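You operate a simulated robot arm through the tools that you are given. There is no shell and no other tool. Be economical: measure what you need, move in short steps, check, and stop when the job is done.

You are at the controls of a simulated robot arm. One attempt, no reset.

## Task
Take the brass bush on the top of the green bench and put it away on the lower shelf of the yellow bench.

Only the result counts: the job must be done as asked and must still hold three seconds after the hand-in. Knocking over, shifting, dropping, spilling or breaking anything else fails it.

## Robot
A 6-joint arm with a two-finger parallel gripper on a trunk, on a base that drives. Base frame: it is fixed to the floor where the robot stands at the start and does not move with it; the origin is under the middle of the robot, x ahead of it, y to its left, z up. Lengths are in mm, angles in degrees, forces in N, time in s.
With the tool pointing down near the work surface it reaches from about 300 to 700 mm from the robot's upright axis, wherever it stands. Its first joint turns from -166.0 to 166.0 degrees. Places, roughly: lower shelf of the yellow bench [-6600, 2100, 200]. Payload 4.1 kg.
Tool frame: the origin (TCP) lies between the finger pads and is the grasp point; the fingertips stand 23 mm ahead of it; z points along the fingers, y is the line along which they close. Largest opening 94 mm; finger width 38, thickness 10; the body of the gripper, 54 by 96 mm, starts 39 mm behind the TCP.
Orientation is told as [roll, pitch, yaw] about the base's x, y, z axes, in that order, counted from this pose: with the fingers straight down and closing along the base's y, the tool's x points along the base's -x, its y along +y and its z along -z.

## Interface
- The arm moves only by the tool jog_arm. Its argument "targets" is a list of rows, each an object of numbers (a shift or turn left out is 0, a gripper value left out holds the last): "tx", "ty", "tz": the shift along the base's x, y, z in mm; "ax", "ay", "az": the turn, a rotation vector about the base's x, y, z in degrees; "jaw": the finger opening in mm, from 0 to 94. In form: [{"tx": .., "ty": .., "tz": .., "ax": .., "ay": .., "az": .., "jaw": ..}, ...]. A call has 1 to 10 rows; each row is the pose to reach, as a shift and turn from the pose commanded when the call began. A row lasts 0.2 s, in which the tool goes at most 50 mm and 8.6 degrees; a call with a longer step from one row to the next is refused whole, and so is a gripper value outside its range. Where a pose cannot be reached the arm comes as near as it can. A force on the tool above 40 N (or 10 N above the force at the start of the call, whichever is more), or a blocked arm, ends the call early, and 0.2 s more pass. The fingers move at their own pace (about 45 mm/s each) and stop on an object; they squeeze with about 36 N. The grip force told is the motor's: it shows also when the fingers shut on nothing. Time passes only in rows, and 0.2 s behind the last, so rows that repeat a pose let the fingers close. It gives the time, the measured TCP pose, the force on the tool (base axes), the opening and the grip force at its end, in the units of the frame above (readings bear some noise).
- Cameras (640 x 400 px; columns grow to the right, rows downward): "scene" is now at [22.9, 158.9, 1417.1]; the picture's right is [-0.07, -1.00, 0.00], its down [-0.66, 0.05, -0.75] and it looks along [0.75, -0.05, -0.66] (base axes); focal length 289 px, centre (320, 200). "wrist" rides on the gripper at [86, 16, -74] in the tool frame; the picture's right is [-0.18, 0.98, 0.00], its down [-0.58, -0.11, -0.81] and it looks along [-0.79, -0.15, 0.59] (tool axes); focal length 243 px, centre (320, 200). There is no depth. A picture from a camera that has moved, and an enlarged one, comes with that camera's place and axes in the base frame and with its lens.
- camera(camera): a new picture of that camera. No time passes.
- raise_lower(by): slides the trunk up (or, below 0, down) by that many mm; the arm and the scene camera ride with it, the base frame stays. It gives what a move gives, with no picture.
- roll_base(legs): drives the robot by 1 to 6 legs, each [ahead, turn to the left] in mm and degrees, along the robot's own axes; the way and the turn of a leg run together, so that a leg with both is an arc; at most 1500 mm and 180 degrees a leg. The arm and the cameras ride along, it lands a little off, and it stops where it bumps. It gives what a move gives.
- aim_head(pan, tilt): turns the head with the scene camera to pan (to the left, within 155 degrees either way) and tilt (down, from -29 to 69), counted from straight ahead of the robot. It gives what a move gives.
- close_up(camera, box): a new picture of the part [left, top, right, bottom] of that camera's present view, enlarged. No time passes.
- finish_job(): hands the job in; it is judged then, once.

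Go step by step. Nothing tells you exact positions but the pictures and the camera data: compare them with the known pose of the tool, close in by small moves and look again before you grip or let go. The budget is 120 turns and 78 pictures, counting those below and the enlarged ones. Unless the task says otherwise, let go and move clear before handing in, and close with one line.

The tools are called after "Request:" by a JSON object that holds its "fn" and its "kwargs". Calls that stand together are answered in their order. jog_arm: Moves the arm, as the interface text tells. Its arguments: {"type":"object","properties":{"targets":{"type":"array"}},"required":["targets"]} The other tools are called the same way: raise_lower (by) slides the trunk up or down; roll_base (legs) drives the base; aim_head (pan, tilt) turns the head that bears the scene camera; camera (camera) takes a picture; close_up (camera, box) takes an enlarged picture of a part of a camera's view; finish_job () hands the job in.

At the start:

```text
time_s: 0.0
tool_pos: [407.9, 140.7, 1063.7]
tool_rot: [0.0, 0.0, 0.1]
force: [1.0, -0.7, 0.3]
finger_gap: 94.1
finger_force: 0.0
trunk travel left (down, up): [-375.0, 215.0]
robot x, y, heading: [5.3, -1.1, -0.0]
head pan, tilt: [-4.0, 41.5]
```

scene: 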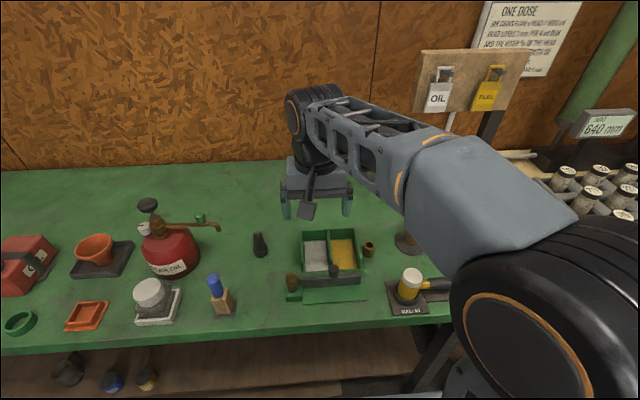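
wrist: 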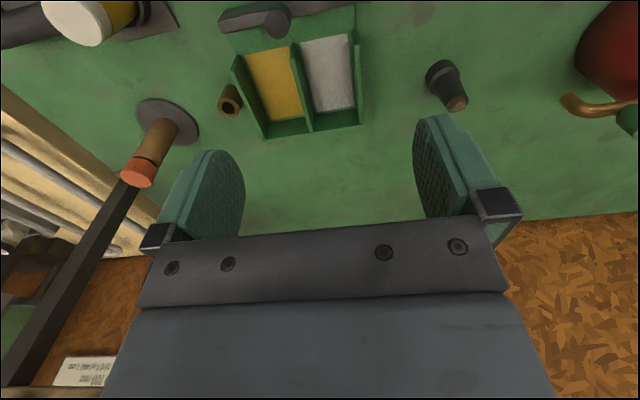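

The small brass ring just right of the green tray on the green bench looks like the bush, near (480, 5, 830). I'll enlarge both views to check it.

Request:
{"fn": "close_up", "kwargs": {"camera": "scene", "box": [270, 200, 470, 325]}}

Request:
{"fn": "close_up", "kwargs": {"camera": "wrist", "box": [130, 0, 450, 200]}}

```text
3.20 times, centred on (370, 262) of scene
camera zoom: at [22.9, 158.9, 1417.1], right [-0.07, -1.0, 0.0], down [-0.66, 0.05, -0.75], along [0.75, -0.05, -0.66], focal length 924 px, centre (160, 0)
```

zoom: 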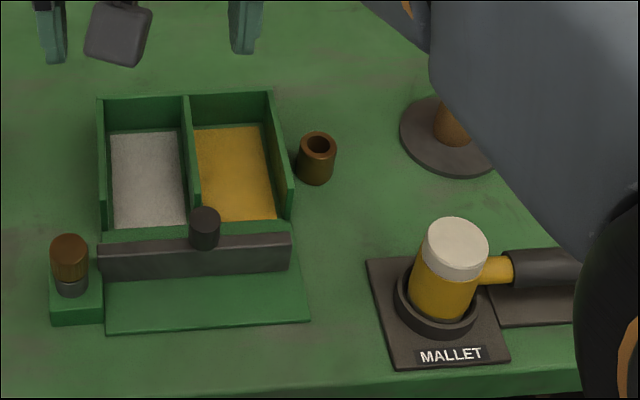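

```text
2.00 times, centred on (290, 100) of wrist
camera zoom: at [320.3, 156.2, 1136.5], right [0.18, 0.98, 0.0], down [0.58, -0.11, 0.81], along [0.79, -0.15, -0.59], focal length 485 px, centre (380, 400)
```

zoom: 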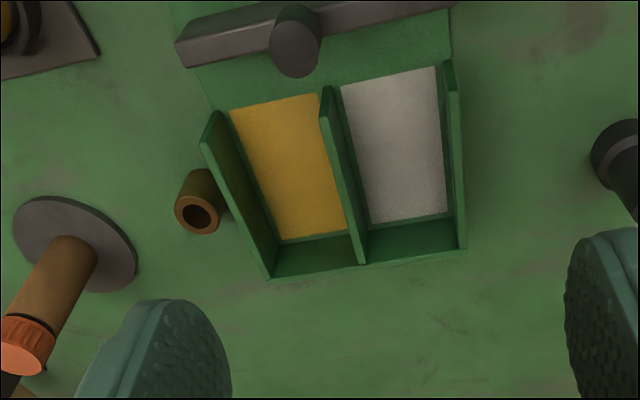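

The bush is a small brass sleeve about 30 mm across, near (477, 7), with its top at about z 858, close beside the tray. Before choosing how to grip it, I'll look back toward the yellow bench.

Request:
{"fn": "aim_head", "kwargs": {"pan": 155, "tilt": 10}}

Request:
{"fn": "camera", "kwargs": {"camera": "scene"}}

```text
time_s: 2.5
tool_pos: [406.8, 140.7, 1063.2]
tool_rot: [0.0, 0.0, -0.1]
force: [-0.5, 0.2, 0.6]
finger_gap: 93.8
finger_force: 0.0
trunk travel left (down, up): [-375.0, 215.0]
robot x, y, heading: [-1.2, 0.7, -0.0]
head pan, tilt: [154.7, 10.0]
```

```text
73 pictures are left
camera scene: at [-145.0, 204.5, 1466.9], right [0.43, 0.9, 0.0], down [0.16, -0.07, -0.98], along [-0.89, 0.42, -0.17], focal length 289 px, centre (320, 200)
```

scene: 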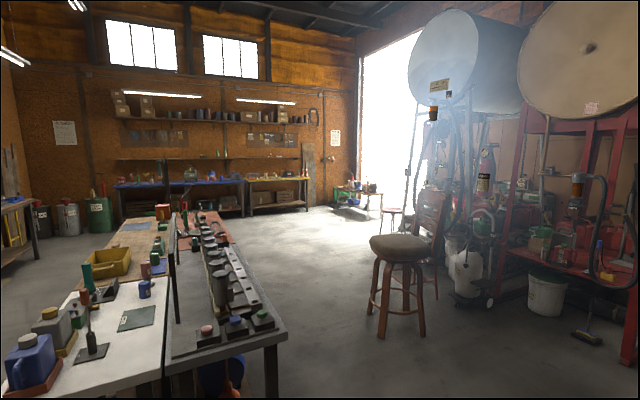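

Request:
{"fn": "close_up", "kwargs": {"camera": "scene", "box": [225, 155, 335, 224]}}

```text
5.80 times, centred on (280, 190) of scene
camera zoom: at [-145.0, 204.5, 1466.9], right [0.43, 0.9, 0.0], down [0.16, -0.07, -0.98], along [-0.89, 0.42, -0.17], focal length 1673 px, centre (552, 261)
```

zoom: 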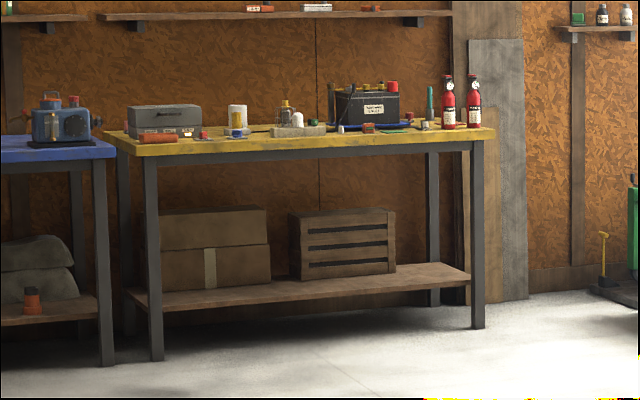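

The yellow bench has an open lower shelf, with a free strip in front of the boxes and free room at its right end. I'll take the bush from above, closing along x so no finger goes between it and the tray.

Request:
{"fn": "aim_head", "kwargs": {"pan": -4, "tilt": 41.5}}

Request:
{"fn": "jog_arm", "kwargs": {"targets": [{"tx": 7, "ty": -13, "az": -8}, {"tx": 14, "ty": -26, "az": -16}, {"tx": 21, "ty": -39, "az": -24}, {"tx": 28, "ty": -52, "az": -32}, {"tx": 35, "ty": -65, "az": -40}, {"tx": 42, "ty": -78, "az": -48, "tz": -10}, {"tx": 49, "ty": -91, "az": -56, "tz": -20}, {"tx": 56, "ty": -104, "az": -64, "tz": -30}, {"tx": 63, "ty": -117, "az": -72, "tz": -40}, {"tx": 70, "ty": -133, "az": -80, "tz": -50}]}}

Request:
{"fn": "jog_arm", "kwargs": {"targets": [{"az": -5, "tz": -30}, {"az": -10, "tz": -60}, {"az": -10, "tz": -60}]}}

Request:
{"fn": "camera", "kwargs": {"camera": "wrist"}}

Request:
{"fn": "camera", "kwargs": {"camera": "scene"}}

```text
time_s: 4.9
tool_pos: [405.5, 140.4, 1062.2]
tool_rot: [-0.1, 0.0, 0.0]
force: [-0.5, -0.2, -0.2]
finger_gap: 94.1
finger_force: 0.0
trunk travel left (down, up): [-375.0, 215.0]
robot x, y, heading: [2.8, 3.5, -0.3]
head pan, tilt: [-4.0, 41.5]
```

```text
time_s: 7.1
tool_pos: [476.2, 6.6, 1010.6]
tool_rot: [0.0, 0.0, -80.2]
force: [0.3, 0.8, 0.0]
finger_gap: 93.8
finger_force: 0.1
trunk travel left (down, up): [-375.0, 215.0]
robot x, y, heading: [-2.7, -0.6, 0.0]
head pan, tilt: [-4.0, 41.5]
```

```text
time_s: 7.9
tool_pos: [476.0, 9.1, 948.2]
tool_rot: [0.0, 0.1, -90.2]
force: [0.1, -1.0, 0.6]
finger_gap: 94.1
finger_force: 0.1
trunk travel left (down, up): [-375.0, 215.0]
robot x, y, heading: [3.3, 2.3, 0.1]
head pan, tilt: [-4.0, 41.5]
```

```text
71 pictures are left
camera wrist: at [493.4, 94.9, 1022.4], right [0.98, -0.19, 0.0], down [-0.11, -0.58, 0.81], along [-0.15, -0.79, -0.59], focal length 243 px, centre (320, 200)
```

wrist: 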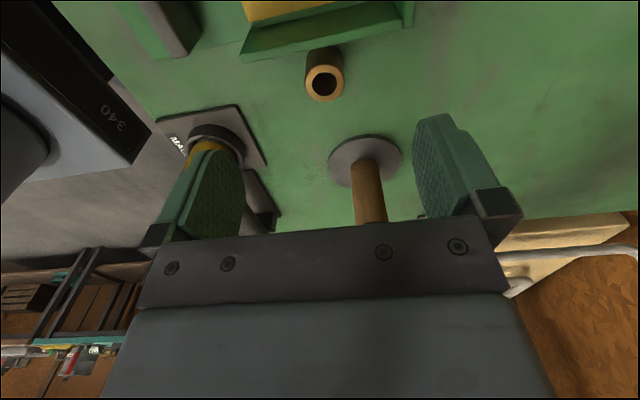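

```text
70 pictures are left
camera scene: at [23.1, 158.8, 1417.0], right [-0.07, -1.0, 0.0], down [-0.66, 0.05, -0.75], along [0.75, -0.05, -0.66], focal length 289 px, centre (320, 200)
```

scene: 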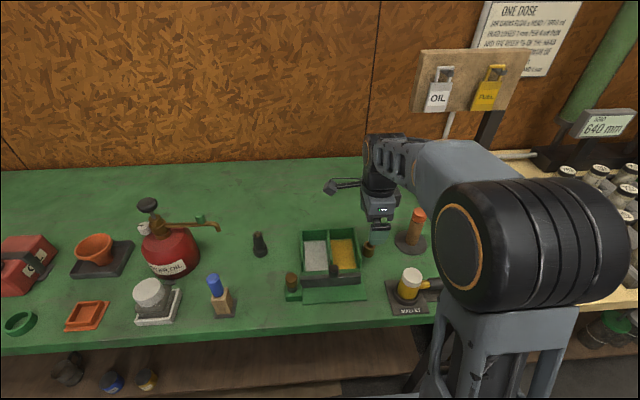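

The bush is centred near (480, 8). I'll shift 8 mm away from the tray and descend partway, then look again.

Request:
{"fn": "jog_arm", "kwargs": {"targets": [{"tx": 3, "ty": -8, "tz": -20}, {"tx": 3, "ty": -8, "tz": -50}, {"tx": 3, "ty": -8, "tz": -70}]}}

Request:
{"fn": "camera", "kwargs": {"camera": "wrist"}}

Request:
{"fn": "close_up", "kwargs": {"camera": "scene", "box": [300, 200, 440, 288]}}

```text
time_s: 8.7
tool_pos: [481.1, -2.8, 881.1]
tool_rot: [0.0, 0.0, -89.9]
force: [-0.6, 0.2, -0.1]
finger_gap: 93.9
finger_force: 0.1
trunk travel left (down, up): [-375.0, 215.0]
robot x, y, heading: [0.9, -1.0, -0.3]
head pan, tilt: [-4.0, 41.5]
```

```text
69 pictures are left
camera wrist: at [496.8, 83.6, 955.5], right [0.98, -0.18, 0.0], down [-0.11, -0.58, 0.81], along [-0.15, -0.79, -0.59], focal length 243 px, centre (320, 200)
```

wrist: 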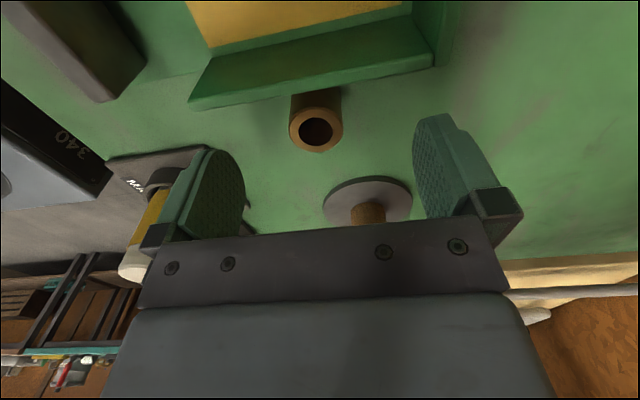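

```text
4.55 times, centred on (370, 244) of scene
camera zoom: at [22.9, 158.8, 1417.0], right [-0.07, -1.0, 0.0], down [-0.66, 0.05, -0.75], along [0.75, -0.05, -0.66], focal length 1312 px, centre (93, 0)
```

zoom: 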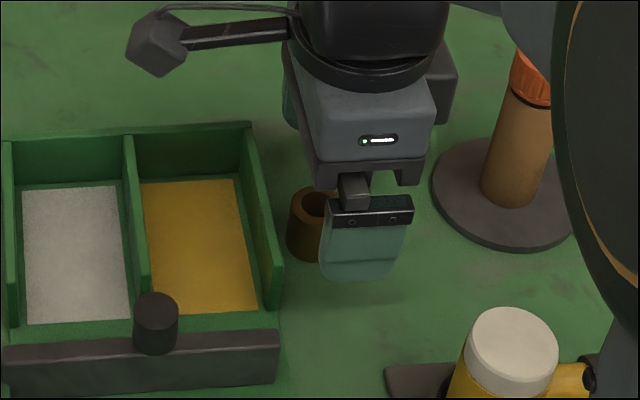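

The bush sits between the fingers near (481, 9), and the fingers will clear the tray. I'll go down and close.

Request:
{"fn": "jog_arm", "kwargs": {"targets": [{"ty": 3, "tz": -15}, {"ty": 3, "tz": -32}, {"ty": 3, "tz": -32}]}}

Request:
{"fn": "camera", "kwargs": {"camera": "wrist"}}

```text
time_s: 9.5
tool_pos: [480.9, 1.3, 850.4]
tool_rot: [0.0, -0.1, -90.0]
force: [0.4, -0.3, 0.4]
finger_gap: 93.9
finger_force: 0.0
trunk travel left (down, up): [-375.0, 215.0]
robot x, y, heading: [2.6, -0.4, 0.2]
head pan, tilt: [-4.0, 41.5]
```

```text
67 pictures are left
camera wrist: at [496.3, 86.8, 924.3], right [0.98, -0.18, 0.0], down [-0.11, -0.58, 0.81], along [-0.15, -0.79, -0.59], focal length 243 px, centre (320, 200)
```

wrist: 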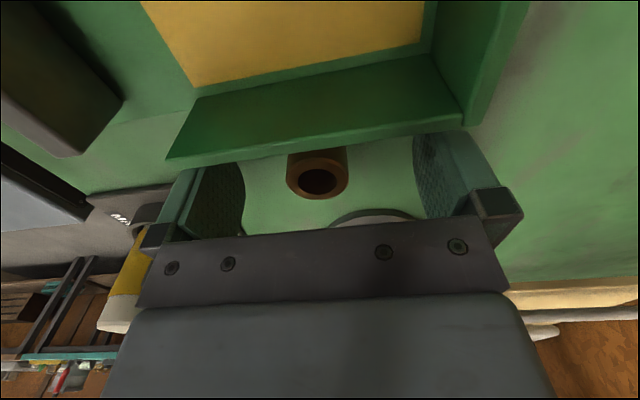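

Everything is clear, so I'll shift 3 mm nearer and close.

Request:
{"fn": "jog_arm", "kwargs": {"targets": [{"ty": 3}, {"ty": 3, "jaw": 20}, {"ty": 3, "jaw": 20}, {"ty": 3, "jaw": 20}, {"ty": 3, "jaw": 20}, {"ty": 3, "jaw": 20}, {"ty": 3, "jaw": 20}]}}

Request:
{"fn": "camera", "kwargs": {"camera": "wrist"}}

```text
time_s: 11.1
tool_pos: [480.5, 4.2, 851.5]
tool_rot: [0.0, 0.0, -90.1]
force: [0.7, -1.0, -0.2]
finger_gap: 27.9
finger_force: 35.0
trunk travel left (down, up): [-375.0, 215.0]
robot x, y, heading: [2.6, -2.9, -0.0]
head pan, tilt: [-4.0, 41.5]
```

```text
66 pictures are left
camera wrist: at [496.9, 90.7, 924.3], right [0.98, -0.18, 0.0], down [-0.11, -0.58, 0.81], along [-0.15, -0.79, -0.59], focal length 243 px, centre (320, 200)
```

wrist: 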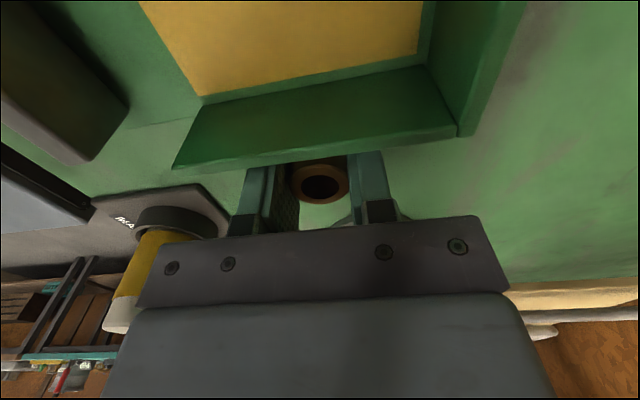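

The bush is held, with the jaws 28 mm apart. I'll lift it straight up, then back off 400 mm.

Request:
{"fn": "jog_arm", "kwargs": {"targets": [{"tz": 15}, {"tz": 45}, {"tz": 90}, {"tz": 130}, {"tz": 170}]}}

Request:
{"fn": "close_up", "kwargs": {"camera": "scene", "box": [270, 150, 470, 275]}}

Request:
{"fn": "roll_base", "kwargs": {"legs": [[-400, 0]]}}

Request:
{"fn": "camera", "kwargs": {"camera": "scene"}}

```text
time_s: 12.3
tool_pos: [482.0, 2.1, 1022.2]
tool_rot: [0.0, 0.0, -90.0]
force: [-0.6, 0.8, -0.4]
finger_gap: 27.8
finger_force: 36.2
trunk travel left (down, up): [-375.0, 215.0]
robot x, y, heading: [0.0, -2.3, 0.1]
head pan, tilt: [-4.0, 41.5]
```

```text
3.20 times, centred on (370, 212) of scene
camera zoom: at [23.0, 158.8, 1417.0], right [-0.07, -1.0, 0.0], down [-0.66, 0.05, -0.75], along [0.75, -0.05, -0.66], focal length 924 px, centre (160, 160)
```

zoom: 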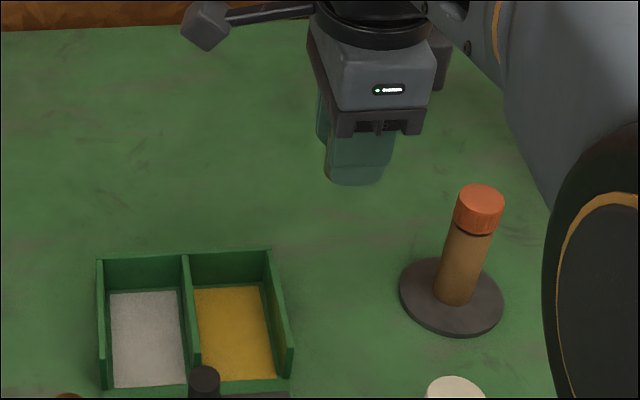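

```text
time_s: 14.8
tool_pos: [77.5, 4.0, 1021.7]
tool_rot: [0.0, 0.0, -89.5]
force: [0.5, 0.5, -0.9]
finger_gap: 28.1
finger_force: 36.5
trunk travel left (down, up): [-375.0, 215.0]
robot x, y, heading: [-405.7, -1.4, 0.8]
head pan, tilt: [-4.0, 41.5]
```

```text
64 pictures are left
camera scene: at [-383.2, 157.4, 1417.0], right [-0.06, -1.0, 0.0], down [-0.66, 0.04, -0.75], along [0.75, -0.05, -0.66], focal length 289 px, centre (320, 200)
```

scene: 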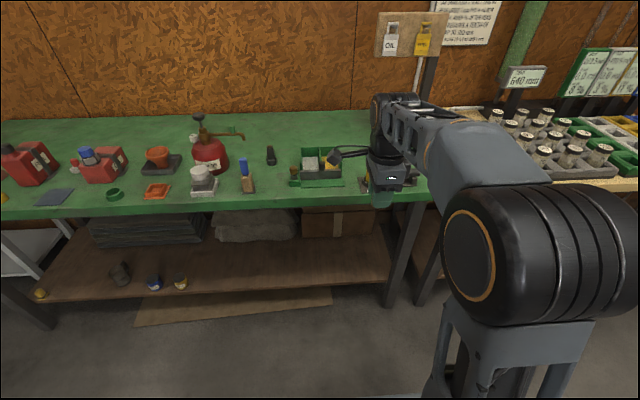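

The bush is in hand and nothing else moved. I'll test the low reach here in the open aisle by lowering the trunk and jogging down.

Request:
{"fn": "raise_lower", "kwargs": {"by": -375}}

Request:
{"fn": "jog_arm", "kwargs": {"targets": [{"tz": -45}, {"tz": -90}, {"tz": -135}, {"tz": -180}, {"tz": -225}, {"tz": -270}, {"tz": -315}, {"tz": -360}, {"tz": -400}, {"tz": -415}]}}

Request:
{"fn": "camera", "kwargs": {"camera": "scene"}}

```text
time_s: 18.4
tool_pos: [78.0, 3.4, 647.2]
tool_rot: [0.0, 0.0, -89.5]
force: [-0.3, -0.1, -1.1]
finger_gap: 28.1
finger_force: 36.3
trunk travel left (down, up): [0.0, 590.0]
robot x, y, heading: [-402.2, -2.0, 0.8]
head pan, tilt: [-4.0, 41.5]
```

```text
time_s: 20.6
tool_pos: [78.2, 5.2, 231.6]
tool_rot: [0.1, 0.0, -89.5]
force: [1.0, 0.5, 0.4]
finger_gap: 28.2
finger_force: 36.6
trunk travel left (down, up): [0.0, 590.0]
robot x, y, heading: [-407.6, -2.0, 0.5]
head pan, tilt: [-4.0, 41.5]
```

```text
63 pictures are left
camera scene: at [-383.3, 157.3, 1042.1], right [-0.06, -1.0, 0.0], down [-0.66, 0.04, -0.75], along [0.75, -0.05, -0.66], focal length 289 px, centre (320, 200)
```

scene: 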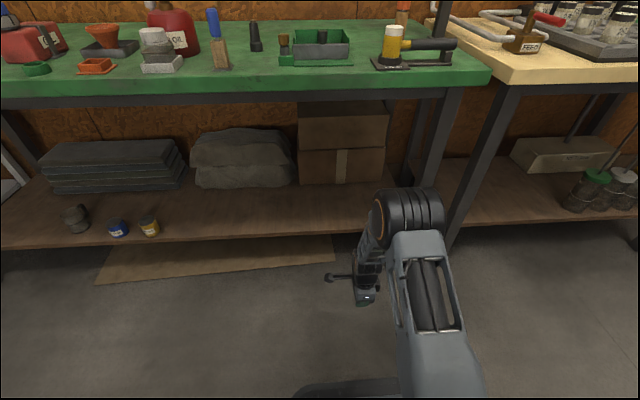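

Pointing down, the tool reaches shelf height. I'll reach forward 150 mm at this height to see how high the elbow stands at longer reach.

Request:
{"fn": "jog_arm", "kwargs": {"targets": [{"tx": 40}, {"tx": 80}, {"tx": 120}, {"tx": 150}, {"tx": 150}]}}

Request:
{"fn": "aim_head", "kwargs": {"pan": -10, "tilt": 50}}

Request:
{"fn": "camera", "kwargs": {"camera": "scene"}}

```text
time_s: 21.8
tool_pos: [226.6, 1.3, 230.4]
tool_rot: [0.0, 0.0, -89.5]
force: [0.2, 0.5, -1.9]
finger_gap: 28.1
finger_force: 35.9
trunk travel left (down, up): [0.0, 590.0]
robot x, y, heading: [-407.9, -1.1, 0.3]
head pan, tilt: [-4.0, 41.5]
```

```text
time_s: 22.5
tool_pos: [227.5, 1.7, 230.7]
tool_rot: [0.1, 0.0, -89.5]
force: [0.0, 0.4, 0.0]
finger_gap: 28.1
finger_force: 36.3
trunk travel left (down, up): [0.0, 590.0]
robot x, y, heading: [-407.2, -1.4, 0.3]
head pan, tilt: [-10.0, 50.0]
```

```text
62 pictures are left
camera scene: at [-391.0, 149.8, 1030.1], right [-0.17, -0.99, 0.0], down [-0.76, 0.13, -0.64], along [0.63, -0.11, -0.77], focal length 289 px, centre (320, 200)
```

scene: 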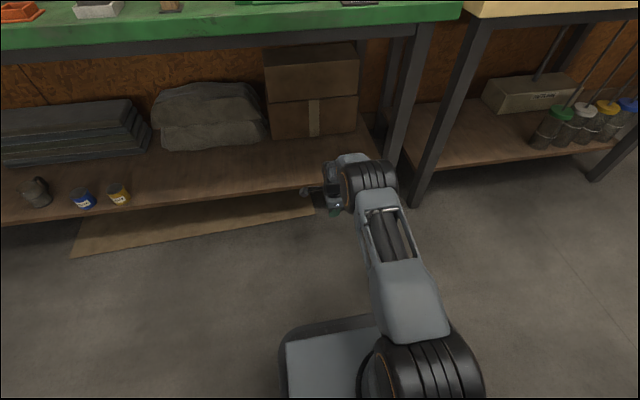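

At longer reach the wrist stays low, so setting the bush down with the tool vertical will fit under the bench top. I'll tuck the arm in, turn left and look along the way.

Request:
{"fn": "jog_arm", "kwargs": {"targets": [{"tz": 30, "tx": -20}, {"tz": 70, "tx": -50}, {"tz": 110, "tx": -80}, {"tz": 145, "tx": -115}, {"tz": 180, "tx": -150}, {"tz": 215, "tx": -185}, {"tz": 250, "tx": -220}, {"tz": 285, "tx": -250}, {"tz": 320, "tx": -260}, {"tz": 340, "tx": -260}]}}

Request:
{"fn": "roll_base", "kwargs": {"legs": [[0, 90]]}}

Request:
{"fn": "aim_head", "kwargs": {"pan": 20, "tilt": 25}}

Request:
{"fn": "camera", "kwargs": {"camera": "scene"}}

```text
time_s: 24.7
tool_pos: [-32.9, 5.0, 573.3]
tool_rot: [0.0, 0.0, -89.5]
force: [-0.1, 0.4, -1.0]
finger_gap: 28.1
finger_force: 36.1
trunk travel left (down, up): [0.0, 590.0]
robot x, y, heading: [-403.5, -1.5, 0.6]
head pan, tilt: [-10.0, 50.0]
```

```text
time_s: 29.0
tool_pos: [-421.3, 368.8, 572.6]
tool_rot: [0.0, -0.1, 2.1]
force: [0.0, 0.7, -0.2]
finger_gap: 28.2
finger_force: 35.7
trunk travel left (down, up): [0.0, 590.0]
robot x, y, heading: [-404.9, -2.3, 92.1]
head pan, tilt: [-10.0, 50.0]
```

```text
time_s: 30.0
tool_pos: [-423.1, 368.6, 573.0]
tool_rot: [0.0, 0.0, 2.1]
force: [-0.3, -0.6, -0.5]
finger_gap: 28.6
finger_force: 35.6
trunk travel left (down, up): [0.0, 590.0]
robot x, y, heading: [-406.5, -0.4, 92.2]
head pan, tilt: [20.0, 25.0]
```

```text
61 pictures are left
camera scene: at [-604.5, 15.9, 1067.5], right [0.93, 0.38, 0.0], down [0.16, -0.39, -0.91], along [-0.34, 0.84, -0.42], focal length 289 px, centre (320, 200)
```

scene: 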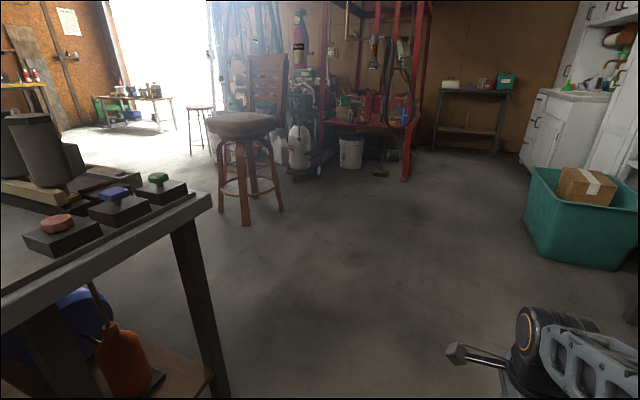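

The island bench ends at y ≈ 500 and the stool's feet start at y ≈ 1570, so I'll go through the gap at y ≈ 1030. I'll drive up, turn left and look.

Request:
{"fn": "roll_base", "kwargs": {"legs": [[1030, 0], [0, 87]]}}

Request:
{"fn": "aim_head", "kwargs": {"pan": 0, "tilt": 15}}

Request:
{"fn": "camera", "kwargs": {"camera": "scene"}}

```text
time_s: 38.9
tool_pos: [-801.2, 1032.5, 572.0]
tool_rot: [-0.1, 0.0, 86.8]
force: [-0.9, 1.1, -0.2]
finger_gap: 28.1
finger_force: 35.4
trunk travel left (down, up): [0.0, 590.0]
robot x, y, heading: [-431.9, 1015.2, 177.0]
head pan, tilt: [20.0, 25.0]
```

```text
time_s: 39.7
tool_pos: [-801.2, 1032.9, 573.0]
tool_rot: [0.0, 0.1, 86.9]
force: [0.3, -0.6, -1.1]
finger_gap: 28.3
finger_force: 36.4
trunk travel left (down, up): [0.0, 590.0]
robot x, y, heading: [-431.8, 1019.0, 176.8]
head pan, tilt: [0.0, 15.0]
```

```text
60 pictures are left
camera scene: at [-474.4, 850.0, 1083.7], right [0.05, 1.0, 0.0], down [0.26, -0.01, -0.97], along [-0.96, 0.05, -0.26], focal length 289 px, centre (320, 200)
```

scene: 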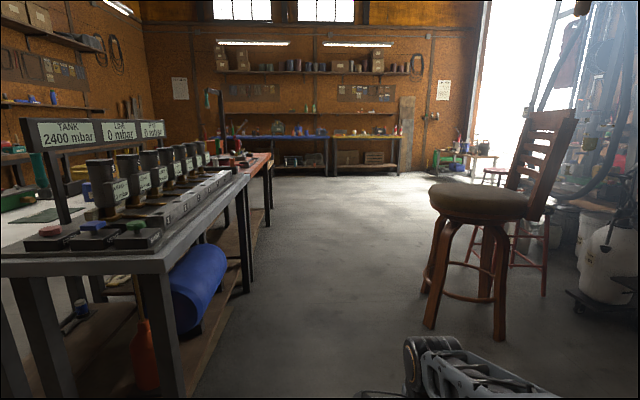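

The lane between y ≈ 500 and 1470 is clear all the way. I'll straighten to heading 180, pass the stool, then bear toward the yellow bench.

Request:
{"fn": "roll_base", "kwargs": {"legs": [[0, 4], [1500, 0], [1500, 0]]}}

Request:
{"fn": "camera", "kwargs": {"camera": "scene"}}

```text
time_s: 54.8
tool_pos: [-3822.8, 950.8, 573.3]
tool_rot: [0.0, 0.1, 92.0]
force: [0.2, -0.7, -0.6]
finger_gap: 28.6
finger_force: 35.9
trunk travel left (down, up): [0.0, 590.0]
robot x, y, heading: [-3452.2, 970.0, -178.1]
head pan, tilt: [0.0, 15.0]
```

```text
59 pictures are left
camera scene: at [-3480.2, 797.0, 1083.8], right [-0.03, 1.0, 0.0], down [0.26, 0.01, -0.97], along [-0.97, -0.03, -0.26], focal length 289 px, centre (320, 200)
```

scene: 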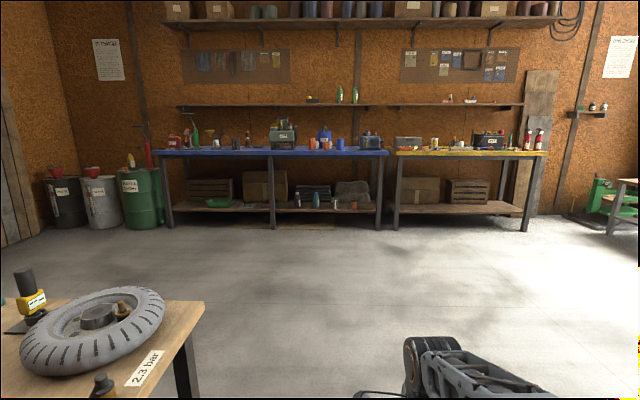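

The yellow bench runs from y ≈ 1510 to 2840, with its front near x ≈ -6380. I'll approach diagonally to about (-5450, 2320), square up to it and look.

Request:
{"fn": "roll_base", "kwargs": {"legs": [[0, -36], [1200, 0], [1200, 0], [0, 34]]}}

Request:
{"fn": "aim_head", "kwargs": {"pan": 0, "tilt": 25}}

Request:
{"fn": "camera", "kwargs": {"camera": "scene"}}

```text
time_s: 69.8
tool_pos: [-5755.2, 2342.8, 572.6]
tool_rot: [0.0, -0.1, 89.6]
force: [-0.9, -0.4, -0.7]
finger_gap: 28.5
finger_force: 35.4
trunk travel left (down, up): [0.0, 590.0]
robot x, y, heading: [-5387.3, 2344.1, 179.4]
head pan, tilt: [0.0, 15.0]
```

```text
time_s: 70.5
tool_pos: [-5756.4, 2343.6, 574.0]
tool_rot: [0.0, 0.0, 89.6]
force: [0.7, -0.7, -1.1]
finger_gap: 28.2
finger_force: 35.9
trunk travel left (down, up): [0.0, 590.0]
robot x, y, heading: [-5387.9, 2340.7, 179.5]
head pan, tilt: [0.0, 25.0]
```

```text
58 pictures are left
camera scene: at [-5418.6, 2176.2, 1067.6], right [0.01, 1.0, 0.0], down [0.42, 0.0, -0.91], along [-0.91, 0.01, -0.42], focal length 289 px, centre (320, 200)
```

scene: 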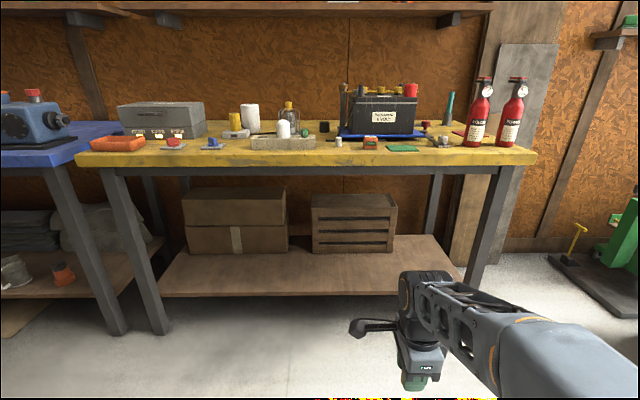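

The shelf strip in front of the boxes is about 300 mm deep, from x ≈ -6360 to -6650, and free. I'll lower the arm to z ≈ 330 first, then drive in 400 mm.

Request:
{"fn": "jog_arm", "kwargs": {"targets": [{"tz": -45}, {"tz": -90}, {"tz": -135}, {"tz": -180}, {"tz": -220}, {"tz": -240}]}}

Request:
{"fn": "roll_base", "kwargs": {"legs": [[400, 0]]}}

Request:
{"fn": "aim_head", "kwargs": {"pan": 0, "tilt": 45}}

Request:
{"fn": "camera", "kwargs": {"camera": "scene"}}

Request:
{"fn": "camera", "kwargs": {"camera": "wrist"}}

```text
time_s: 71.9
tool_pos: [-5755.7, 2342.2, 334.2]
tool_rot: [0.1, 0.0, 89.6]
force: [-0.3, -0.2, -1.5]
finger_gap: 28.2
finger_force: 35.8
trunk travel left (down, up): [0.0, 590.0]
robot x, y, heading: [-5384.9, 2343.5, 179.5]
head pan, tilt: [0.0, 25.0]
```

```text
time_s: 74.5
tool_pos: [-6170.3, 2343.9, 332.9]
tool_rot: [0.0, 0.0, 89.7]
force: [0.9, -0.7, -0.2]
finger_gap: 28.2
finger_force: 35.3
trunk travel left (down, up): [0.0, 590.0]
robot x, y, heading: [-5796.3, 2349.8, 179.6]
head pan, tilt: [0.0, 25.0]
```

```text
time_s: 75.3
tool_pos: [-6169.4, 2345.6, 333.1]
tool_rot: [0.0, 0.0, 89.7]
force: [0.7, 0.1, -1.1]
finger_gap: 28.2
finger_force: 36.4
trunk travel left (down, up): [0.0, 590.0]
robot x, y, heading: [-5799.0, 2350.3, 179.6]
head pan, tilt: [0.0, 45.0]
```

```text
57 pictures are left
camera scene: at [-5822.6, 2179.0, 1037.0], right [0.01, 1.0, 0.0], down [0.71, 0.0, -0.71], along [-0.71, 0.0, -0.71], focal length 289 px, centre (320, 200)
```

scene: 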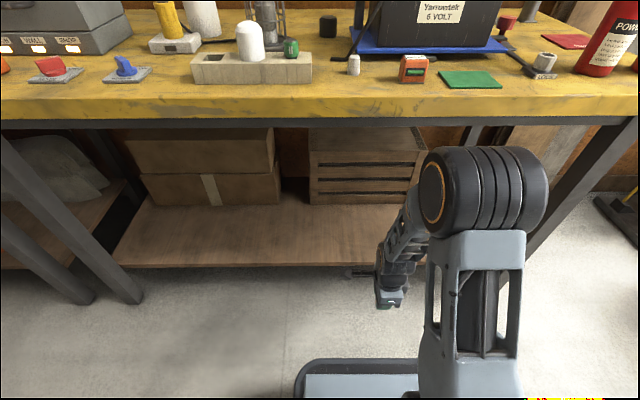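

```text
56 pictures are left
camera wrist: at [-6186.5, 2257.9, 407.0], right [-0.98, 0.19, 0.0], down [0.11, 0.58, 0.81], along [0.15, 0.79, -0.59], focal length 243 px, centre (320, 200)
```

wrist: 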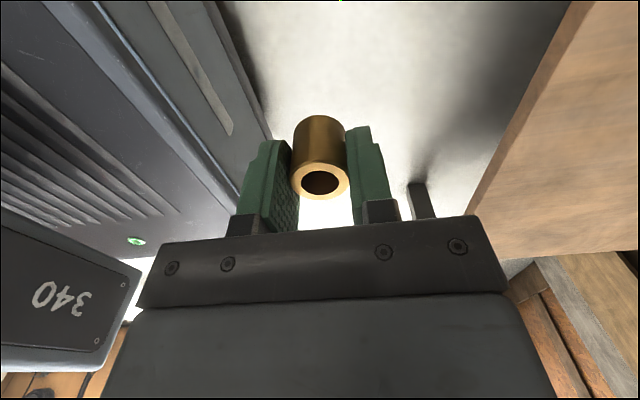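

The elbow stands high at this short reach and would pass close to the bench edge if I extended here. I'll back off, extend in the open, then drive in low.

Request:
{"fn": "roll_base", "kwargs": {"legs": [[-380, 0]]}}

Request:
{"fn": "jog_arm", "kwargs": {"targets": [{"tx": -40}, {"tx": -80}, {"tx": -120}, {"tx": -160}, {"tx": -200}, {"tx": -240}, {"tx": -270, "tz": -20}, {"tx": -270, "tz": -30}]}}

Request:
{"fn": "camera", "kwargs": {"camera": "scene"}}

```text
time_s: 77.7
tool_pos: [-5792.7, 2342.0, 334.4]
tool_rot: [0.0, -0.1, 89.8]
force: [0.3, 0.6, -0.5]
finger_gap: 28.4
finger_force: 35.8
trunk travel left (down, up): [0.0, 590.0]
robot x, y, heading: [-5422.0, 2348.8, 179.9]
head pan, tilt: [0.0, 45.0]
```

```text
time_s: 79.5
tool_pos: [-6063.0, 2343.7, 303.7]
tool_rot: [-0.1, 0.1, 89.9]
force: [0.5, 0.4, -0.3]
finger_gap: 28.1
finger_force: 36.5
trunk travel left (down, up): [0.0, 590.0]
robot x, y, heading: [-5423.9, 2345.4, 180.2]
head pan, tilt: [0.0, 45.0]
```

```text
55 pictures are left
camera scene: at [-5444.2, 2177.3, 1037.0], right [0.0, 1.0, 0.0], down [0.71, 0.0, -0.71], along [-0.71, 0.0, -0.71], focal length 289 px, centre (320, 200)
```

scene: 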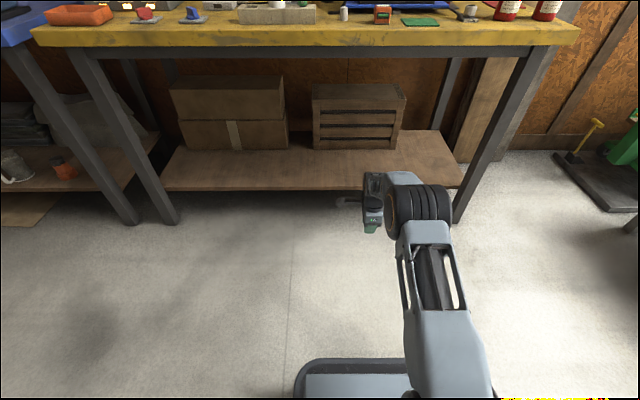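

The shelf's front edge is at x ≈ -6347 and the elbow is well below the bench's frame. I'll drive in 380 mm.

Request:
{"fn": "roll_base", "kwargs": {"legs": [[380, 0]]}}

Request:
{"fn": "camera", "kwargs": {"camera": "scene"}}

Request:
{"fn": "camera", "kwargs": {"camera": "wrist"}}

```text
time_s: 81.9
tool_pos: [-6443.1, 2339.6, 302.6]
tool_rot: [0.0, 0.0, 90.2]
force: [0.0, 0.4, -0.6]
finger_gap: 28.3
finger_force: 35.8
trunk travel left (down, up): [0.0, 590.0]
robot x, y, heading: [-5802.1, 2345.5, -180.0]
head pan, tilt: [0.0, 45.0]
```

```text
54 pictures are left
camera scene: at [-5824.6, 2177.2, 1037.0], right [0.0, 1.0, 0.0], down [0.71, 0.0, -0.71], along [-0.71, 0.0, -0.71], focal length 289 px, centre (320, 200)
```

scene: 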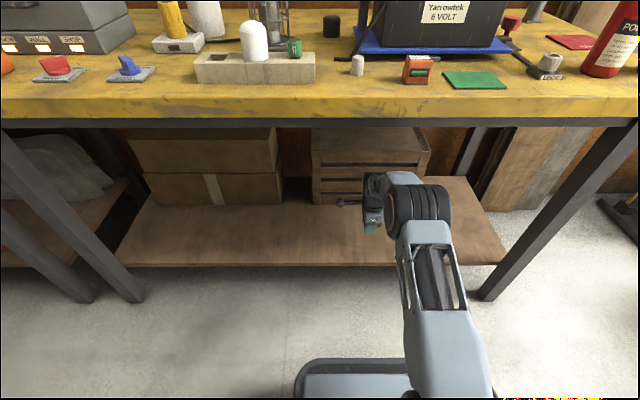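

```text
53 pictures are left
camera wrist: at [-6458.9, 2253.5, 377.4], right [-0.98, 0.18, 0.0], down [0.11, 0.58, 0.81], along [0.15, 0.79, -0.59], focal length 243 px, centre (320, 200)
```

wrist: 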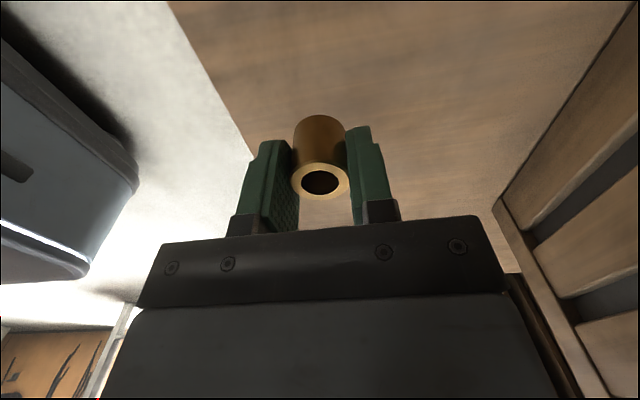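

The bush is over the shelf, about 80 mm in from the edge, and the crate is well behind. I'll go a further 20 mm in and descend to just above the shelf.

Request:
{"fn": "jog_arm", "kwargs": {"targets": [{"tx": -10, "tz": -20}, {"tx": -20, "tz": -45}, {"tx": -20, "tz": -55}, {"tx": -20, "tz": -55}]}}

Request:
{"fn": "camera", "kwargs": {"camera": "wrist"}}

Request:
{"fn": "close_up", "kwargs": {"camera": "scene", "box": [310, 150, 470, 250]}}

```text
time_s: 82.9
tool_pos: [-6463.0, 2340.7, 249.7]
tool_rot: [0.1, 0.0, 90.2]
force: [0.0, 0.3, -1.2]
finger_gap: 28.1
finger_force: 35.7
trunk travel left (down, up): [0.0, 590.0]
robot x, y, heading: [-5801.4, 2345.2, -180.0]
head pan, tilt: [0.0, 45.0]
```

```text
52 pictures are left
camera wrist: at [-6478.9, 2253.7, 322.6], right [-0.98, 0.18, 0.0], down [0.11, 0.58, 0.81], along [0.15, 0.79, -0.59], focal length 243 px, centre (320, 200)
```

wrist: 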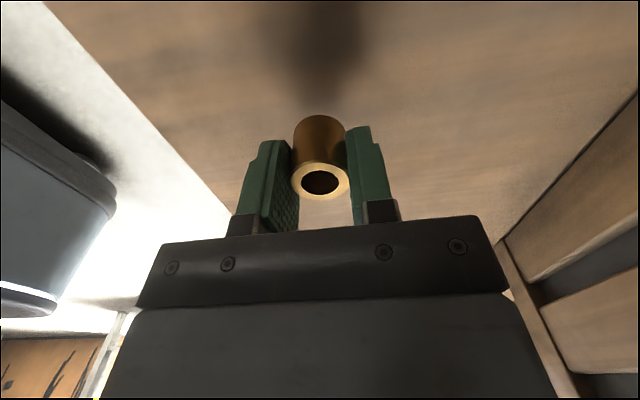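

```text
4.00 times, centred on (390, 200) of scene
camera zoom: at [-5824.5, 2177.2, 1037.0], right [0.0, 1.0, 0.0], down [0.71, 0.0, -0.71], along [-0.71, 0.0, -0.71], focal length 1154 px, centre (40, 200)
```

zoom: 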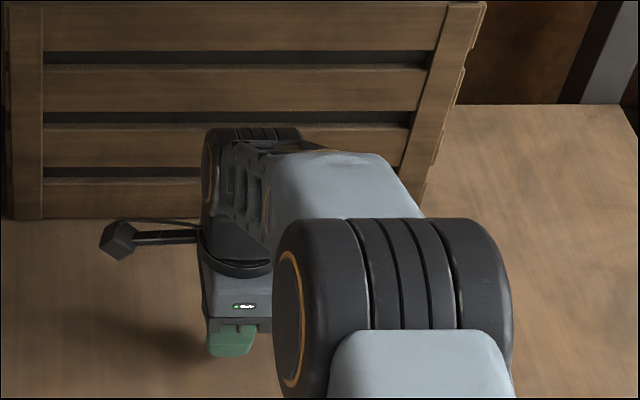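

The shadow shows a gap of roughly 20 mm. I'll descend in small steps, watching the force.

Request:
{"fn": "jog_arm", "kwargs": {"targets": [{"tz": -3}, {"tz": -6}, {"tz": -9}, {"tz": -12}, {"tz": -12}]}}

Request:
{"fn": "camera", "kwargs": {"camera": "wrist"}}

```text
time_s: 84.1
tool_pos: [-6463.2, 2339.1, 234.8]
tool_rot: [0.0, -0.1, 90.2]
force: [-0.9, 0.3, -1.6]
finger_gap: 28.1
finger_force: 36.2
trunk travel left (down, up): [0.0, 590.0]
robot x, y, heading: [-5803.9, 2344.7, -180.0]
head pan, tilt: [0.0, 45.0]
```

```text
50 pictures are left
camera wrist: at [-6478.4, 2253.0, 309.6], right [-0.98, 0.18, 0.0], down [0.11, 0.58, 0.81], along [0.15, 0.79, -0.59], focal length 243 px, centre (320, 200)
```

wrist: 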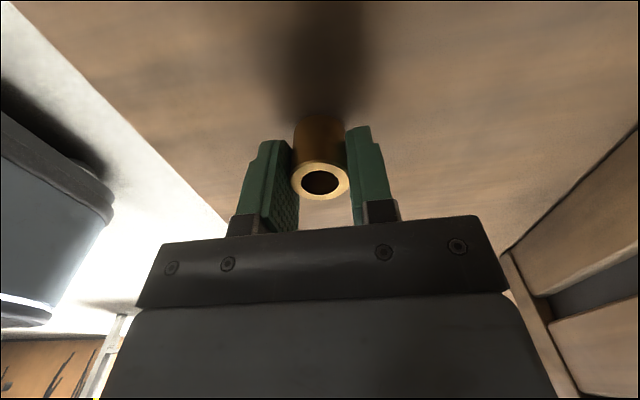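

Nearly down: the shadow almost meets the bush. I'll finish with finer steps.

Request:
{"fn": "jog_arm", "kwargs": {"targets": [{"tz": -1}, {"tz": -2}, {"tz": -3}, {"tz": -4}, {"tz": -4}]}}

Request:
{"fn": "close_up", "kwargs": {"camera": "wrist", "box": [220, 50, 420, 175]}}

```text
time_s: 85.3
tool_pos: [-6463.7, 2341.3, 232.5]
tool_rot: [0.1, 0.0, 90.2]
force: [2.1, -0.7, 5.9]
finger_gap: 28.2
finger_force: 36.1
trunk travel left (down, up): [0.0, 590.0]
robot x, y, heading: [-5805.6, 2342.3, -179.9]
head pan, tilt: [0.0, 45.0]
```

```text
3.20 times, centred on (320, 112) of wrist
camera zoom: at [-6479.3, 2253.6, 306.8], right [-0.98, 0.18, 0.0], down [0.11, 0.58, 0.81], along [0.15, 0.79, -0.59], focal length 776 px, centre (320, 480)
```

zoom: 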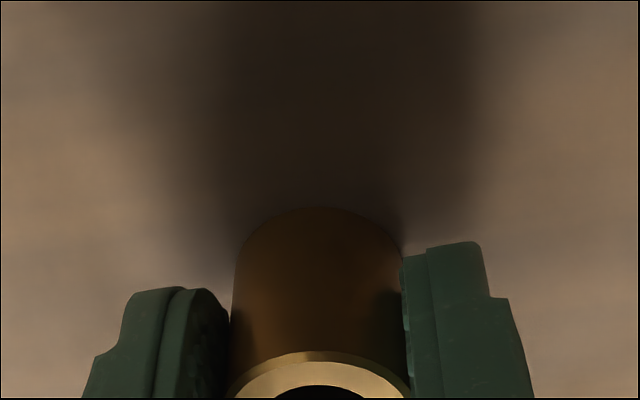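

The upward force (about 6 N) shows contact with the shelf. I'll open the fingers.

Request:
{"fn": "jog_arm", "kwargs": {"targets": [{"tz": 0.5, "jaw": 32}, {"tz": 0.5, "jaw": 40}, {"tz": 0.5, "jaw": 60}, {"tz": 0.5, "jaw": 75}, {"tz": 0.5, "jaw": 75}, {"tz": 0.5, "jaw": 75}]}}

Request:
{"fn": "camera", "kwargs": {"camera": "wrist"}}

```text
time_s: 86.7
tool_pos: [-6464.5, 2339.5, 232.8]
tool_rot: [-0.1, 0.0, 90.1]
force: [-0.6, -1.0, 0.3]
finger_gap: 75.0
finger_force: 0.1
trunk travel left (down, up): [0.0, 590.0]
robot x, y, heading: [-5802.7, 2350.1, -179.8]
head pan, tilt: [0.0, 45.0]
```

```text
48 pictures are left
camera wrist: at [-6479.3, 2253.6, 306.3], right [-0.98, 0.18, 0.0], down [0.11, 0.58, 0.81], along [0.15, 0.79, -0.59], focal length 243 px, centre (320, 200)
```

wrist: 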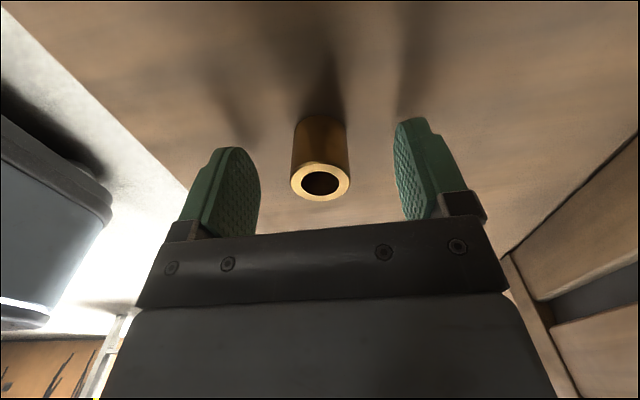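

The bush stands free and upright on the shelf. I'll rise straight up 80 mm and back the robot out.

Request:
{"fn": "jog_arm", "kwargs": {"targets": [{"tz": 20}, {"tz": 50}, {"tz": 80}, {"tz": 80}]}}

Request:
{"fn": "roll_base", "kwargs": {"legs": [[-400, 0]]}}

Request:
{"fn": "camera", "kwargs": {"camera": "scene"}}

Request:
{"fn": "close_up", "kwargs": {"camera": "scene", "box": [290, 100, 450, 200]}}

```text
time_s: 87.7
tool_pos: [-6464.8, 2338.6, 312.1]
tool_rot: [-0.1, 0.0, 90.2]
force: [-1.4, 0.4, -0.1]
finger_gap: 75.1
finger_force: 0.0
trunk travel left (down, up): [0.0, 590.0]
robot x, y, heading: [-5799.9, 2347.7, -179.8]
head pan, tilt: [0.0, 45.0]
```

```text
time_s: 90.2
tool_pos: [-6070.0, 2342.6, 313.6]
tool_rot: [0.0, 0.0, 89.9]
force: [-0.1, -0.7, 0.0]
finger_gap: 75.0
finger_force: 0.1
trunk travel left (down, up): [0.0, 590.0]
robot x, y, heading: [-5406.5, 2341.9, 180.1]
head pan, tilt: [0.0, 45.0]
```

```text
47 pictures are left
camera scene: at [-5429.6, 2177.3, 1037.0], right [0.0, 1.0, 0.0], down [0.71, 0.0, -0.71], along [-0.71, 0.0, -0.71], focal length 289 px, centre (320, 200)
```

scene: 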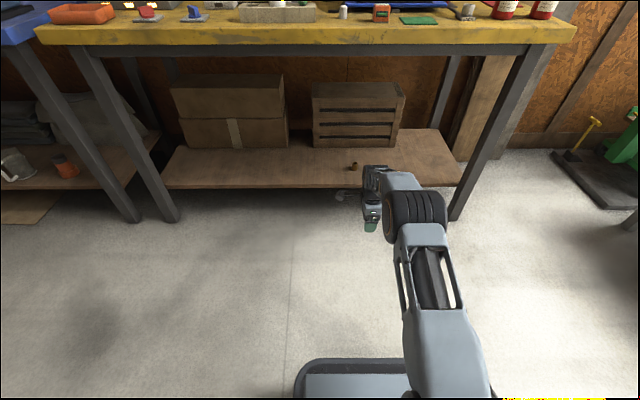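

```text
4.00 times, centred on (370, 150) of scene
camera zoom: at [-5429.6, 2177.3, 1037.0], right [0.0, 1.0, 0.0], down [0.71, 0.0, -0.71], along [-0.71, 0.0, -0.71], focal length 1154 px, centre (120, 400)
```

zoom: 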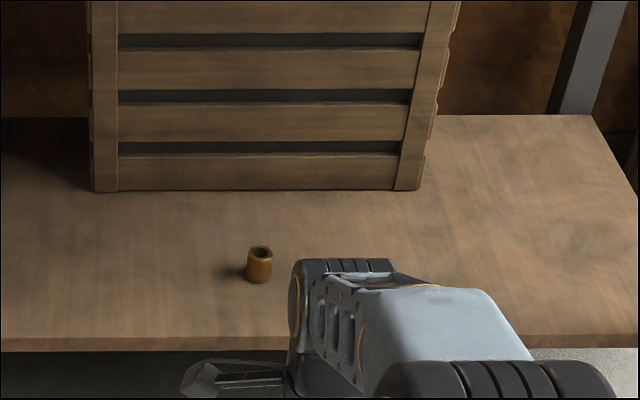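

The bush stands upright on the lower shelf of the yellow bench, and the robot is clear of it. I'll hand the job in.

Request:
{"fn": "finish_job", "kwargs": {}}

```text
The job is handed in.
```

The brass bush now stands upright on the lower shelf of the yellow bench, the arm is clear of it, and I saw nothing else knocked or moved.
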